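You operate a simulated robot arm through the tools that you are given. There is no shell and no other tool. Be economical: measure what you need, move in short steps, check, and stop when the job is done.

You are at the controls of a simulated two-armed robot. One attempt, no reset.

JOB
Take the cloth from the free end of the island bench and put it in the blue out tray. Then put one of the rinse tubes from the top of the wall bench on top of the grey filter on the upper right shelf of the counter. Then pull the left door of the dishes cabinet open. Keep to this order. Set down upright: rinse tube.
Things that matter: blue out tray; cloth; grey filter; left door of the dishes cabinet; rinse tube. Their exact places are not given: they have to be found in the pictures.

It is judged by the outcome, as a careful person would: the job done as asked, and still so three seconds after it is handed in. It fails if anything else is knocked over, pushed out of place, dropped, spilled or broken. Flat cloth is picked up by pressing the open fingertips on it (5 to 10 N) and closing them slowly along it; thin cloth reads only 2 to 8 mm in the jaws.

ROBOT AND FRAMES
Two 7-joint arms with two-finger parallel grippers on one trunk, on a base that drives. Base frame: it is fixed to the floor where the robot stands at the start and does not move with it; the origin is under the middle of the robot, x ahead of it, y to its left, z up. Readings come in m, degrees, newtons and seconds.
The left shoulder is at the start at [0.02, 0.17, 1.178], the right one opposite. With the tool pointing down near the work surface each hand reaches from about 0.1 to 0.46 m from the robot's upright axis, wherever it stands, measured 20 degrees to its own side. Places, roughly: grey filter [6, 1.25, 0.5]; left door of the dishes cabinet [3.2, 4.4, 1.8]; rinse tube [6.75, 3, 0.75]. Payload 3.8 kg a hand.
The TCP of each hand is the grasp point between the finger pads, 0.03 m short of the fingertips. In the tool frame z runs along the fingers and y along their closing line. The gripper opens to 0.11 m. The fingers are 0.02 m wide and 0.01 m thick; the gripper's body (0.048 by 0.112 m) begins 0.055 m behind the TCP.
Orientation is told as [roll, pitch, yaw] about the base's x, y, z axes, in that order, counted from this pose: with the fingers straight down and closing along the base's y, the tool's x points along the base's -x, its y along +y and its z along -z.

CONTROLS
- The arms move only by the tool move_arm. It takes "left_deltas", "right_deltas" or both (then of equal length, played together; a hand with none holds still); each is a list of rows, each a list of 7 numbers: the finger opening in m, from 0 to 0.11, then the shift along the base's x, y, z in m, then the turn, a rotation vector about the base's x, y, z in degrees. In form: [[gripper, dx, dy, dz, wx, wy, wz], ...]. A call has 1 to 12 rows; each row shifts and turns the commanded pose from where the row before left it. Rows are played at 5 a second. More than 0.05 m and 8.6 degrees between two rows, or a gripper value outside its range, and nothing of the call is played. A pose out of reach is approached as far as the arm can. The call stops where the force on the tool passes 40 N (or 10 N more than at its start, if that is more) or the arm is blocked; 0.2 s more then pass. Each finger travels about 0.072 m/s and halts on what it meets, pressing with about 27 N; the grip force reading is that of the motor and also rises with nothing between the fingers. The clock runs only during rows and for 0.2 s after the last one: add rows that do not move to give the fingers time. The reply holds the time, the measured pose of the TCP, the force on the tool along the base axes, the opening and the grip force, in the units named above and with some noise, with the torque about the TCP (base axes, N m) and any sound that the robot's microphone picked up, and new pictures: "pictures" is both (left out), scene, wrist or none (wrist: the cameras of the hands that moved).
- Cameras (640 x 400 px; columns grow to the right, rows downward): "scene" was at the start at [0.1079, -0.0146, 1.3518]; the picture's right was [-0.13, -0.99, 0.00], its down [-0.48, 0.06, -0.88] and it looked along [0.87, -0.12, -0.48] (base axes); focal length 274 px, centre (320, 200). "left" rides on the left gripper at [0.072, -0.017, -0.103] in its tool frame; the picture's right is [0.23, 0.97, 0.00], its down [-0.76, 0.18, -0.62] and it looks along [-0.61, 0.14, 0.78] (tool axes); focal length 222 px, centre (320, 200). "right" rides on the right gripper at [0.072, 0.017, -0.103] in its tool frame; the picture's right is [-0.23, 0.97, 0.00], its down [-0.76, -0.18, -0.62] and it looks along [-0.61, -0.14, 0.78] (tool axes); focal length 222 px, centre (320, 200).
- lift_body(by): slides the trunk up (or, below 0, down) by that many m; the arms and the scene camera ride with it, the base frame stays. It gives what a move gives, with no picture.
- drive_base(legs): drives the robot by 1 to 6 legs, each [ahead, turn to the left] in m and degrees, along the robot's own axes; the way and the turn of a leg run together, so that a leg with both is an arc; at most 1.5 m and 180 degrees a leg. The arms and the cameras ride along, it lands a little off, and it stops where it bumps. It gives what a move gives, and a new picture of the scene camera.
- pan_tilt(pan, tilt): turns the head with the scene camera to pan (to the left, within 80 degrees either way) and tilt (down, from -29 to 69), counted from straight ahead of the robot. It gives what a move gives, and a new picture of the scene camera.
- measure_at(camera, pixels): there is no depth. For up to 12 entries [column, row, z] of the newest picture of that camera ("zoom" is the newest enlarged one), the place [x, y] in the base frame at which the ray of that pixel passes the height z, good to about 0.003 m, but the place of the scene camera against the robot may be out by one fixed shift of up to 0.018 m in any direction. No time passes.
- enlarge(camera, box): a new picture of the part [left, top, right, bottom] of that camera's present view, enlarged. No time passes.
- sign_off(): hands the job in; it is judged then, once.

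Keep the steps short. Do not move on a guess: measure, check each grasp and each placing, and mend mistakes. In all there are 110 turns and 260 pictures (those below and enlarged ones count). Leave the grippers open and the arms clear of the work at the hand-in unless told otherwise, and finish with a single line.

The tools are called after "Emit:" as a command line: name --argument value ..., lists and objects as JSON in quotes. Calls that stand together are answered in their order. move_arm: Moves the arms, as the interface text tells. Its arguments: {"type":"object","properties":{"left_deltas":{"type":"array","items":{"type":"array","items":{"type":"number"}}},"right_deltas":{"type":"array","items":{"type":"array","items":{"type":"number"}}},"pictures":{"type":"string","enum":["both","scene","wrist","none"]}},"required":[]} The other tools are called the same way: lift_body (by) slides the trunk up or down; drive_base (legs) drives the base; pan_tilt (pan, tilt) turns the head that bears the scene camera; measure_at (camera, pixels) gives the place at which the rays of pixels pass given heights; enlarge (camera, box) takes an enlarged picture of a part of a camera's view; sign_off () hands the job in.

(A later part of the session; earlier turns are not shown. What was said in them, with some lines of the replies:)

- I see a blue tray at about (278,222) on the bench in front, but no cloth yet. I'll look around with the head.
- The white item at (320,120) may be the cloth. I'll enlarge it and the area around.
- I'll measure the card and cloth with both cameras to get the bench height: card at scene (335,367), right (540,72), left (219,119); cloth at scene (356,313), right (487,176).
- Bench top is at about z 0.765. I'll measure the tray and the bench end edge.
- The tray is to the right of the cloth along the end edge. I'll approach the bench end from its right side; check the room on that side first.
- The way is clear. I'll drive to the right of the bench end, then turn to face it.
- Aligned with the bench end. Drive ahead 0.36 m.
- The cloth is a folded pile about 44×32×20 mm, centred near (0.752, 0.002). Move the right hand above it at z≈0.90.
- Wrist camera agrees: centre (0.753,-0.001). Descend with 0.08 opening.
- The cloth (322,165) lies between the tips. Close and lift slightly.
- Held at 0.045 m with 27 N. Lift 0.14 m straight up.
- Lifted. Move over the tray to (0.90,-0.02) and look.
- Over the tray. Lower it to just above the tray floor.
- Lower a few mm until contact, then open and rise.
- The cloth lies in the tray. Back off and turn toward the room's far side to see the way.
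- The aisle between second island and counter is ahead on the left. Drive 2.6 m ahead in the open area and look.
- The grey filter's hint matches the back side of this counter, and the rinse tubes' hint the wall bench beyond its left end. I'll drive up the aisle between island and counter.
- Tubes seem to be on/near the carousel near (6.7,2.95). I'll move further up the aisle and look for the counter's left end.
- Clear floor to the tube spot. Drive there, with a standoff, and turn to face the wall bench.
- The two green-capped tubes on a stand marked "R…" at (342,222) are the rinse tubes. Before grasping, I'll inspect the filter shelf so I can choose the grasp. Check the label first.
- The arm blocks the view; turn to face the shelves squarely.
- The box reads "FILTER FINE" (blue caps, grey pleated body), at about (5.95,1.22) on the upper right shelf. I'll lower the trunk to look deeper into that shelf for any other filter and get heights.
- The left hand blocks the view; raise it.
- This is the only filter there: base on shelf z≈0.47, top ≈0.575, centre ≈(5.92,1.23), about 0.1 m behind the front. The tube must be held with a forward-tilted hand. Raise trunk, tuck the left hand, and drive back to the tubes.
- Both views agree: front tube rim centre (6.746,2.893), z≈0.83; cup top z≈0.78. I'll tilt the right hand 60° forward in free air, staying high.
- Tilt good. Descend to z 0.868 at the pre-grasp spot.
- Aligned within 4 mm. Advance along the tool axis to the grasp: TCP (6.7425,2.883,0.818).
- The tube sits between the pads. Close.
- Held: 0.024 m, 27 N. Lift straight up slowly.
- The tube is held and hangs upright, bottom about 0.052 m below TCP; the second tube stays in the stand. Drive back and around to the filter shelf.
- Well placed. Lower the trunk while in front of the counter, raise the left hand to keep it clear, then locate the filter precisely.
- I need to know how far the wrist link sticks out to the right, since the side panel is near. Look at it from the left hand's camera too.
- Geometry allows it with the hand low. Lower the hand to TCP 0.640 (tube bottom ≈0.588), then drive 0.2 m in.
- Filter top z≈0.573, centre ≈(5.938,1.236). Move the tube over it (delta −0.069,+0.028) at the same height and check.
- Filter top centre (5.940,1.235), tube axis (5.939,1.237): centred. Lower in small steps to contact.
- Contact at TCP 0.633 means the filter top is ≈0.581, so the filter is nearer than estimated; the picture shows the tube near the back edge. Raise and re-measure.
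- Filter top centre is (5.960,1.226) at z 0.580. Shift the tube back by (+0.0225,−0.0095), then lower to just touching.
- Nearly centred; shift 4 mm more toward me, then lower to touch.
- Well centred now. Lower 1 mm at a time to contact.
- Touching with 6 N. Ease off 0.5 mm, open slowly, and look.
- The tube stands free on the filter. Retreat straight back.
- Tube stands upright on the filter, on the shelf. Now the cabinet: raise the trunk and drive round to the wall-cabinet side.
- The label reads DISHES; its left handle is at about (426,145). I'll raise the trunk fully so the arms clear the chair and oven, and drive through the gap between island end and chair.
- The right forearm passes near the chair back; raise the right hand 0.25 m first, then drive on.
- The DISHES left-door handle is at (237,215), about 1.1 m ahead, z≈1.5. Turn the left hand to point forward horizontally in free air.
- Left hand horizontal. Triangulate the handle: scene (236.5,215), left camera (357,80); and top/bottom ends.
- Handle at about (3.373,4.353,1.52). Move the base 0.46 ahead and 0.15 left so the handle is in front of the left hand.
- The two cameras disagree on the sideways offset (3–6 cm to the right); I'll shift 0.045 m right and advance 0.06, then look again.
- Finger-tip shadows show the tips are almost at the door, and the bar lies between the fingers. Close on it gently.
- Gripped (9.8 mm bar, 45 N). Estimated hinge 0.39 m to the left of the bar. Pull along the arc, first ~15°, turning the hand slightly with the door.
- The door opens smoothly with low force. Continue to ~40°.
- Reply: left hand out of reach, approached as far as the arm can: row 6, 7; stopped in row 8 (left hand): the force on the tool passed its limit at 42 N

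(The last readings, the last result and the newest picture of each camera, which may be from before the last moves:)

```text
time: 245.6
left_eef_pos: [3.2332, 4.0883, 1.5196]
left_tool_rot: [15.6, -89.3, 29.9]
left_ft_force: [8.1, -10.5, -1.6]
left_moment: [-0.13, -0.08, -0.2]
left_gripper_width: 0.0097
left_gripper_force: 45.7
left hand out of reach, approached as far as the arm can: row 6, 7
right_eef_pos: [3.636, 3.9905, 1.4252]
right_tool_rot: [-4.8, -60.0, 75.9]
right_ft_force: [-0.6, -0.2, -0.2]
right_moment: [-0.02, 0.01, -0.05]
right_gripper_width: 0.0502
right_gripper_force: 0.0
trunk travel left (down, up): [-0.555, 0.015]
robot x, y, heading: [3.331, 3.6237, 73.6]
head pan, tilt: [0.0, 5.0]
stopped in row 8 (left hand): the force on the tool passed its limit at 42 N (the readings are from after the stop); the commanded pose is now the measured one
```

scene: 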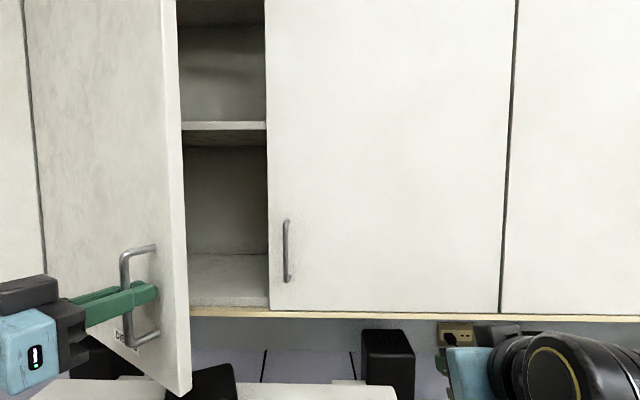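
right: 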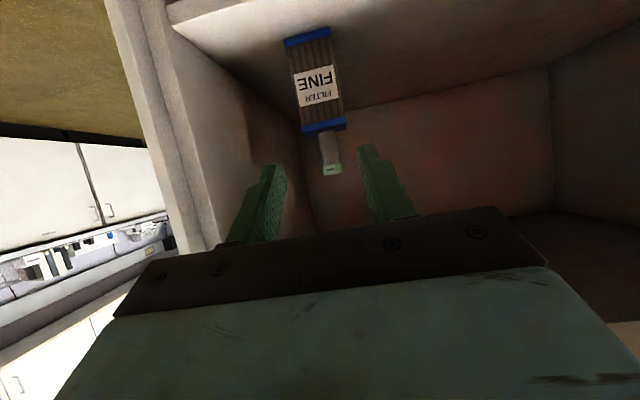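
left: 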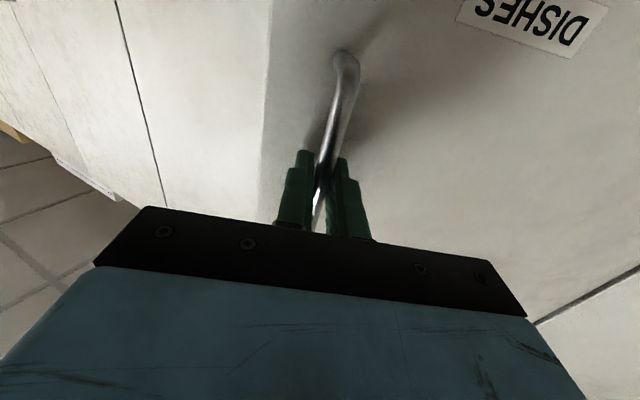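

The left arm is at its limit at about 35°. Release the handle and back off along the fingers' direction with the base.

Emit:
move_arm --left_deltas '[[0.02, 0, 0, 0, 0, 0, 0], [0.035, 0, 0, 0, 0, 0, 0], [0.05, 0, 0, 0, 0, 0, 0], [0.06, 0, 0, 0, 0, 0, 0], [0.06, 0, 0, 0, 0, 0, 0]]' --pictures "wrist"

Emit:
drive_base --legs '[[-0.05, 5], [-0.15, 3]]'

```text
time: 246.8
left_eef_pos: [3.2313, 4.0925, 1.5191]
left_tool_rot: [3.1, -89.3, 42.8]
left_ft_force: [0.6, -0.2, -0.1]
left_moment: [0.03, -0.01, 0.02]
left_gripper_width: 0.0601
left_gripper_force: 0.1
right_eef_pos: [3.6346, 3.9934, 1.4255]
right_tool_rot: [-4.9, -59.9, 76.1]
right_ft_force: [-0.6, -0.4, -0.1]
right_moment: [0.02, 0.0, 0.02]
right_gripper_width: 0.0502
right_gripper_force: 0.0
trunk travel left (down, up): [-0.555, 0.015]
robot x, y, heading: [3.3347, 3.6308, 73.7]
head pan, tilt: [0.0, 5.0]
```

left: 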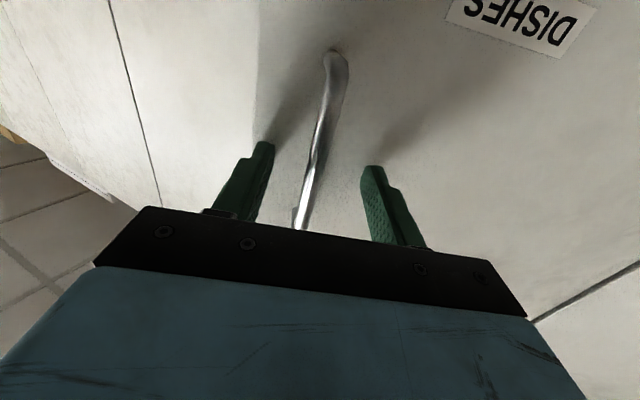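

```text
time: 248.7
left_eef_pos: [3.1305, 3.8782, 1.5191]
left_tool_rot: [1.7, -89.3, 52.3]
left_ft_force: [-0.3, 0.1, 0.2]
left_moment: [0.01, -0.02, 0.02]
left_gripper_width: 0.0601
left_gripper_force: 0.0
right_eef_pos: [3.5448, 3.8366, 1.4246]
right_tool_rot: [-5.0, -59.9, 84.2]
right_ft_force: [-0.1, 0.1, 0.1]
right_moment: [0.01, 0.01, 0.01]
right_gripper_width: 0.05
right_gripper_force: 0.1
trunk travel left (down, up): [-0.555, 0.015]
robot x, y, heading: [3.2943, 3.4355, 81.9]
head pan, tilt: [0.0, 5.0]
```

scene: 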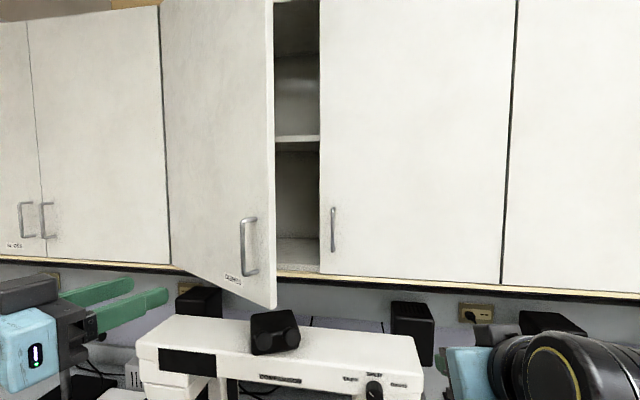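

The door stays at ~35°. Next, put the closed right hand inside the opening (right of the door edge) to push it wider.

Emit:
move_arm --right_deltas '[[0.03, -0.01, 0.025, 0.025, 0, 0, 0], [0.0, -0.01, 0.035, 0.025, 0, 0, 0], [0.0, -0.015, 0.035, 0.02, 0, 0, 0], [0.0, -0.02, 0.04, 0, 0, 0, 0], [0.0, -0.022, 0.04, 0, 0, 0, 0], [0.0, -0.022, 0.04, 0, 0, 0, 0], [0.0, -0.022, 0.04, 0, 0, 0, 0], [0.0, 0, 0, 0, 0, 0, 0]]'

```text
time: 250.5
left_eef_pos: [3.1309, 3.8781, 1.5193]
left_tool_rot: [4.5, -89.5, 49.4]
left_ft_force: [-0.5, -0.1, -0.1]
left_moment: [0.02, -0.02, 0.03]
left_gripper_width: 0.0601
left_gripper_force: 0.2
right_eef_pos: [3.4235, 4.0908, 1.4944]
right_tool_rot: [-4.7, -60.0, 84.0]
right_ft_force: [0.7, -0.1, -0.3]
right_moment: [-0.05, 0.0, 0.0]
right_gripper_width: 0.0
right_gripper_force: 27.4
trunk travel left (down, up): [-0.555, 0.015]
robot x, y, heading: [3.2913, 3.4331, 81.8]
head pan, tilt: [0.0, 5.0]
```

scene: 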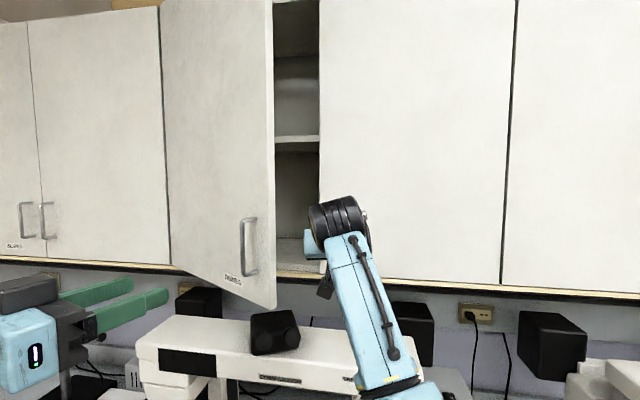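
right: 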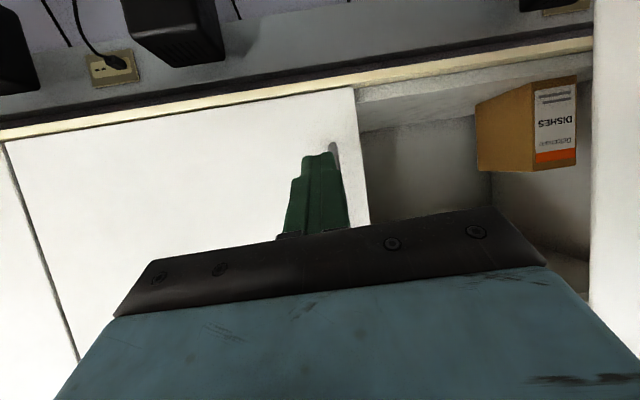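

Inside the opening. Now push the door leftwards with the hand, in steps.

Emit:
move_arm --right_deltas '[[0.0, -0.03, 0.008, 0, 0, 0, 0], [0.0, -0.03, 0.006, 0, 0, 0, 0], [0.0, -0.03, 0.002, 0, 0, 0, 0], [0.0, -0.03, -0.002, 0, 0, 0, 0], [0.0, -0.03, -0.005, 0, 0, 0, 0], [0.0, -0.03, -0.008, 0, 0, 0, 0], [0.0, -0.03, -0.01, 0, 0, 0, 0], [0.0, 0, 0, 0, 0, 0, 0]]'

```text
time: 251.7
left_eef_pos: [3.1348, 3.8709, 1.5231]
left_tool_rot: [34.1, -89.5, 19.5]
left_ft_force: [0.1, 0.2, 0.4]
left_moment: [0.02, 0.05, 0.0]
left_gripper_width: 0.0599
left_gripper_force: 0.0
right_eef_pos: [3.2977, 4.0949, 1.4985]
right_tool_rot: [-5.2, -59.8, 82.8]
right_ft_force: [26.0, -28.7, 3.3]
right_moment: [0.78, 0.69, 1.13]
right_gripper_width: 0.0
right_gripper_force: 27.0
trunk travel left (down, up): [-0.555, 0.015]
robot x, y, heading: [3.2945, 3.4339, 81.6]
head pan, tilt: [0.0, 5.0]
stopped in row 5 (right hand): the force on the tool passed its limit at 73 N (the readings are from after the stop); the commanded pose is now the measured one
```

scene: 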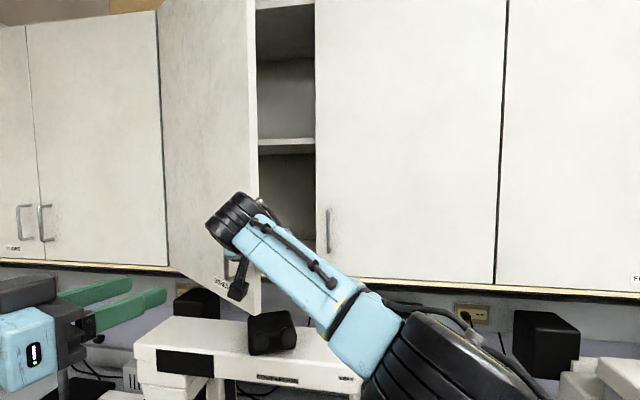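
right: 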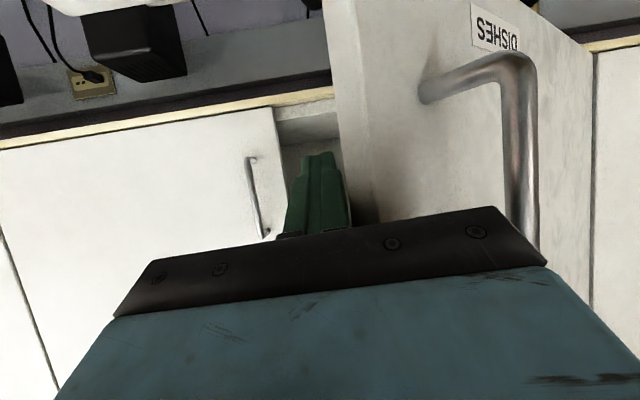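

The gripper body, not the fingers, is pressing the door's edge. Back off a little, and move the left hand out of the way.

Emit:
move_arm --right_deltas '[[0.0, 0.008, -0.01, 0, 0, 0, 0], [0.0, 0.004, -0.01, 0, 0, 0, 0], [0.0, 0, 0, 0, 0, 0, 0], [0.0, 0, 0, 0, 0, 0, 0], [0.0, 0, 0, 0, 0, 0, 0], [0.0, 0, 0, 0, 0, 0, 0]]' --left_deltas '[[0.06, -0.03, -0.025, 0, 0, 0, 0], [0.06, -0.03, -0.025, 0, 0, 0, 0], [0.06, -0.03, -0.025, 0, 0, 0, 0], [0.06, -0.03, -0.025, 0, 0, 0, 0], [0.06, -0.03, -0.025, 0, 0, 0, 0], [0.06, 0, 0, 0, 0, 0, 0]]'

```text
time: 253.1
left_eef_pos: [2.9678, 3.7813, 1.5267]
left_tool_rot: [0.5, -89.4, 53.4]
left_ft_force: [-0.9, 0.1, 0.0]
left_moment: [-0.01, -0.01, -0.07]
left_gripper_width: 0.06
left_gripper_force: 0.1
left hand out of reach, approached as far as the arm can: row 1, 2, 3
right_eef_pos: [3.3002, 4.0832, 1.4931]
right_tool_rot: [-5.4, -59.5, 83.8]
right_ft_force: [0.6, 0.3, -0.4]
right_moment: [-0.02, 0.0, -0.02]
right_gripper_width: 0.0002
right_gripper_force: 26.8
trunk travel left (down, up): [-0.555, 0.015]
robot x, y, heading: [3.2941, 3.4366, 81.6]
head pan, tilt: [0.0, 5.0]
```

scene: 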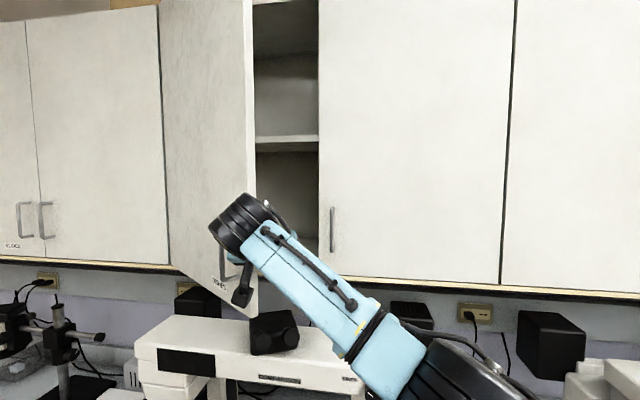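
right: 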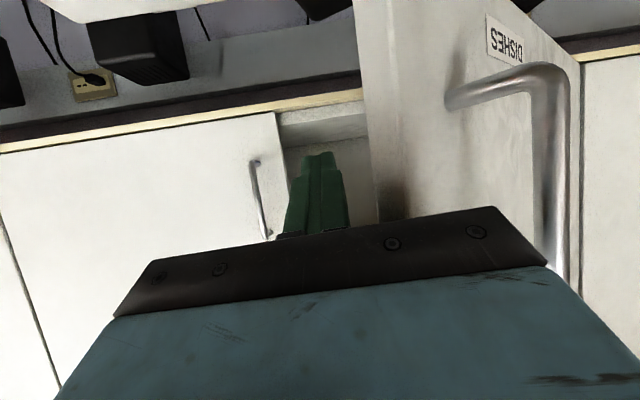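
left: 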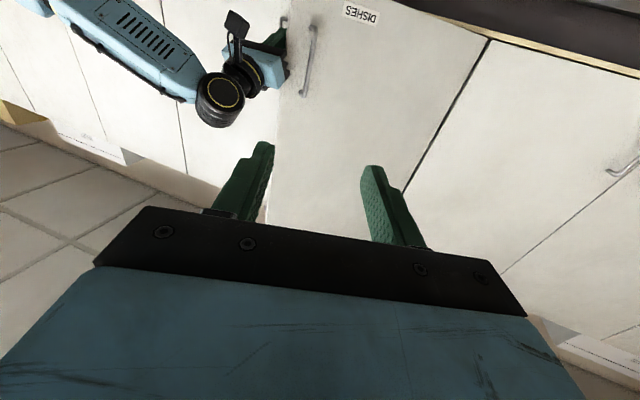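

Fingers are hooked behind the edge. Pull/push along the opening arc.

Emit:
move_arm --right_deltas '[[0.0, -0.02, -0.0145, 0, 0, 0, 0], [0.0, -0.02, -0.014, 0, 0, 0, 0], [0.0, -0.022, -0.0135, 0, 0, 0, 0], [0.0, -0.022, -0.013, 0, 0, 0, 0], [0.0, -0.023, -0.011, 0, 0, 0, 0], [0.0, -0.023, -0.011, 0, 0, 0, 0], [0.0, 0, 0, 0, 0, 0, 0]]'

```text
time: 254.7
left_eef_pos: [2.9667, 3.7822, 1.5277]
left_tool_rot: [-2.3, -89.3, 56.0]
left_ft_force: [0.1, 0.1, -0.7]
left_moment: [-0.01, 0.03, -0.05]
left_gripper_width: 0.0595
left_gripper_force: 0.0
right_eef_pos: [3.2, 4.0199, 1.4928]
right_tool_rot: [-5.3, -59.6, 83.7]
right_ft_force: [-0.9, 0.1, -0.2]
right_moment: [0.03, -0.01, 0.0]
right_gripper_width: 0.0
right_gripper_force: 27.0
right hand out of reach, approached as far as the arm can: row 5, 6
trunk travel left (down, up): [-0.555, 0.015]
robot x, y, heading: [3.2945, 3.4324, 81.5]
head pan, tilt: [0.0, 5.0]
```

scene: 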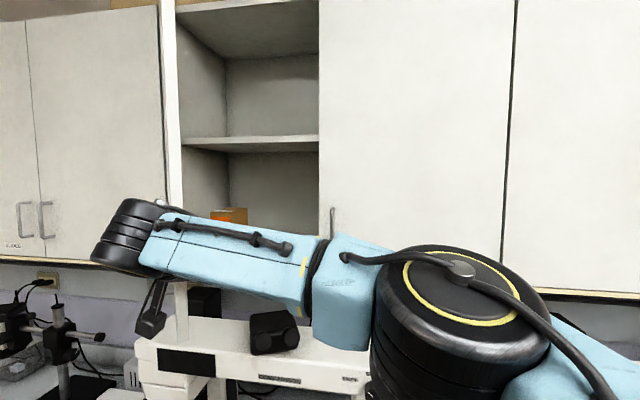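
right: 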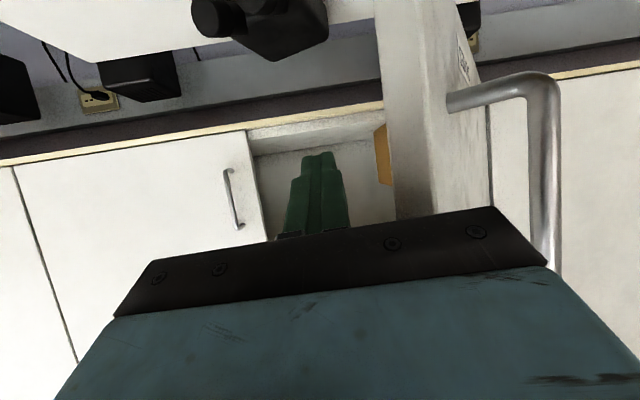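

The door is now ~55° open. The arm is at its limit, so turn the base a little left to sweep it further.

Emit:
drive_base --legs '[[0, 12]]'

```text
time: 255.9
left_eef_pos: [2.9022, 3.7048, 1.5271]
left_tool_rot: [-1.0, -89.2, 66.9]
left_ft_force: [-0.1, -1.3, 0.1]
left_moment: [0.01, 0.01, -0.01]
left_gripper_width: 0.06
left_gripper_force: 0.0
right_eef_pos: [3.0802, 3.9869, 1.4932]
right_tool_rot: [-5.3, -59.5, 95.9]
right_ft_force: [-1.1, 0.2, 0.0]
right_moment: [-0.02, 0.0, 0.0]
right_gripper_width: 0.0001
right_gripper_force: 27.1
trunk travel left (down, up): [-0.555, 0.015]
robot x, y, heading: [3.2926, 3.4332, 93.6]
head pan, tilt: [0.0, 5.0]
```

scene: 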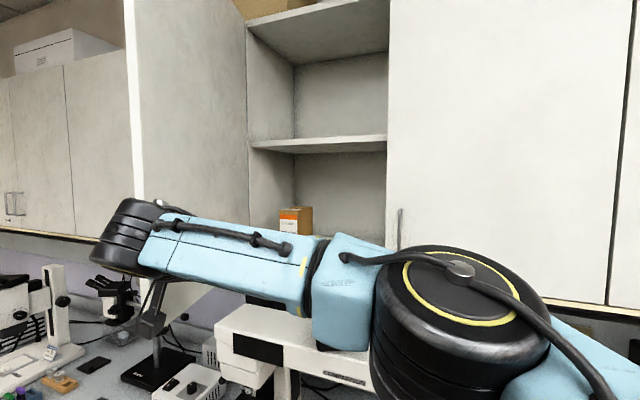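

The door stands about 75–80° open. Withdraw the right hand to the right, away from the door, then back off.

Emit:
move_arm --right_deltas '[[0.0, 0.025, 0, 0, 0, 0, 0], [0.0, 0.03, -0.005, 0, 0, 0, 0], [0.0, 0.035, -0.015, 0, 0, 0, 0], [0.0, 0.035, -0.025, 0, 0, 0, 0], [0.0, 0.03, -0.035, 0, 0, 0, 0], [0.0, 0.02, -0.04, 0, 0, 0, 0]]' --pictures "scene"

```text
time: 257.3
left_eef_pos: [2.9039, 3.7034, 1.5281]
left_tool_rot: [8.6, -89.3, 57.2]
left_ft_force: [0.2, -0.2, -0.1]
left_moment: [-0.03, 0.01, 0.07]
left_gripper_width: 0.0599
left_gripper_force: 0.0
right_eef_pos: [3.2584, 3.8658, 1.4958]
right_tool_rot: [-5.3, -59.6, 95.7]
right_ft_force: [-0.5, -0.2, -0.2]
right_moment: [0.02, -0.02, 0.03]
right_gripper_width: 0.0002
right_gripper_force: 26.8
trunk travel left (down, up): [-0.555, 0.015]
robot x, y, heading: [3.2954, 3.4329, 93.5]
head pan, tilt: [0.0, 5.0]
```

scene: 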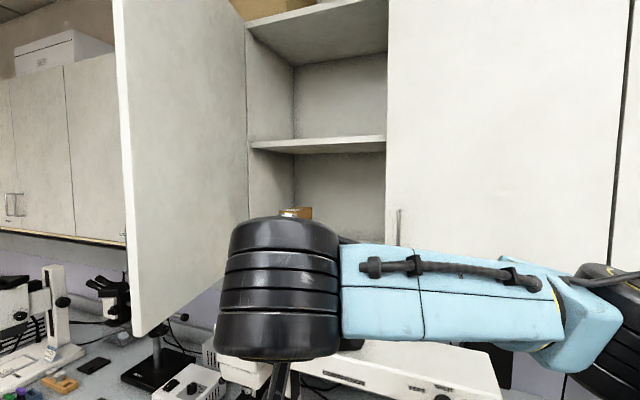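

Door stays open, nothing disturbed. Back off 0.3 m and open both grippers.

Emit:
drive_base --legs '[[-0.3, 0]]'

Emit:
move_arm --left_deltas '[[0.08, 0, 0, 0, 0, 0, 0], [0.11, 0, 0, 0, 0, 0, 0], [0.11, 0, 0, 0, 0, 0, 0], [0.11, 0, 0, 0, 0, 0, 0]]' --right_deltas '[[0.03, 0, 0, 0, 0, 0, 0], [0.06, 0, 0, 0, 0, 0, 0], [0.1, 0, 0, 0, 0, 0, 0], [0.1, 0, 0, 0, 0, 0, 0]]' --pictures "none"

Emit:
pan_tilt --pan 0 --tilt 15

```text
time: 259.3
left_eef_pos: [2.922, 3.4067, 1.528]
left_tool_rot: [0.7, -89.3, 65.1]
left_ft_force: [-0.5, -0.8, 0.2]
left_moment: [0.02, 0.01, -0.03]
left_gripper_width: 0.0598
left_gripper_force: 0.1
right_eef_pos: [3.2755, 3.5686, 1.4954]
right_tool_rot: [-5.3, -59.5, 95.8]
right_ft_force: [1.0, 1.2, 0.1]
right_moment: [-0.04, 0.02, -0.04]
right_gripper_width: 0.0001
right_gripper_force: 26.8
trunk travel left (down, up): [-0.555, 0.015]
robot x, y, heading: [3.3132, 3.1371, 93.5]
head pan, tilt: [0.0, 5.0]
```

scene: 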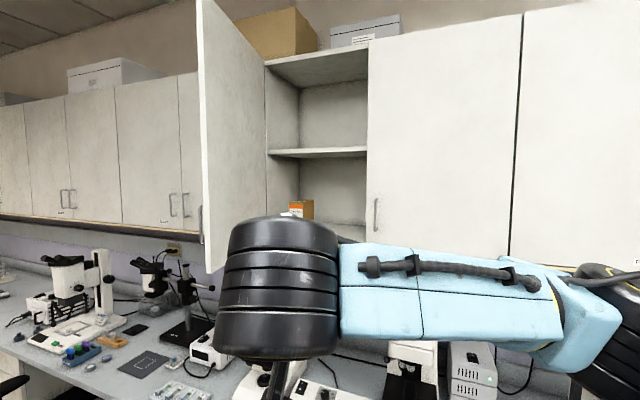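

```text
time: 260.3
left_eef_pos: [2.9226, 3.4072, 1.5273]
left_tool_rot: [0.4, -89.2, 65.4]
left_ft_force: [0.7, -0.5, 0.3]
left_moment: [-0.03, 0.04, 0.02]
left_gripper_width: 0.1102
left_gripper_force: 0.0
right_eef_pos: [3.2746, 3.5678, 1.4955]
right_tool_rot: [-5.3, -59.5, 95.8]
right_ft_force: [-1.0, -1.0, -0.3]
right_moment: [-0.03, 0.01, -0.01]
right_gripper_width: 0.0999
right_gripper_force: 0.1
trunk travel left (down, up): [-0.555, 0.015]
robot x, y, heading: [3.3129, 3.135, 93.5]
head pan, tilt: [0.0, 5.0]
```

```text
time: 261.0
left_eef_pos: [2.9224, 3.4069, 1.5287]
left_tool_rot: [1.2, -89.3, 64.8]
left_ft_force: [-0.8, 0.4, -0.1]
left_moment: [0.0, 0.03, -0.01]
left_gripper_width: 0.1099
left_gripper_force: 0.0
right_eef_pos: [3.275, 3.5684, 1.4964]
right_tool_rot: [-5.3, -59.5, 95.9]
right_ft_force: [0.3, 0.1, 0.4]
right_moment: [0.0, -0.02, 0.0]
right_gripper_width: 0.0999
right_gripper_force: 0.1
trunk travel left (down, up): [-0.555, 0.015]
robot x, y, heading: [3.3111, 3.1347, 93.4]
head pan, tilt: [0.0, 15.0]
```

scene: 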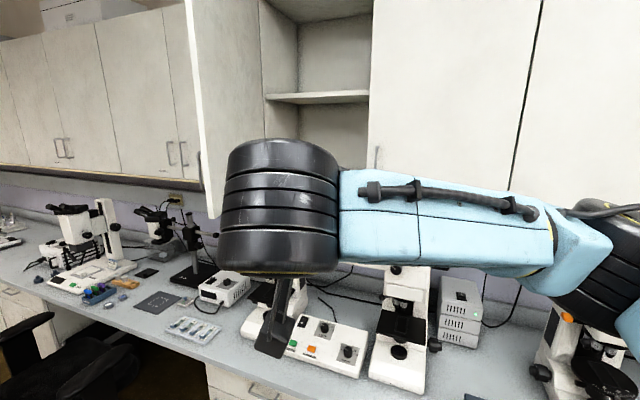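

The door stays wide open, both grippers are open and the arms are clear, so I'm handing in.

Emit:
sign_off

```text
The job is handed in.
```

The cloth is in the blue out tray, one rinse tube stands upright on the grey filter, and the left door of the dishes cabinet is open about 75–80°; nothing else was seen knocked over or moved.
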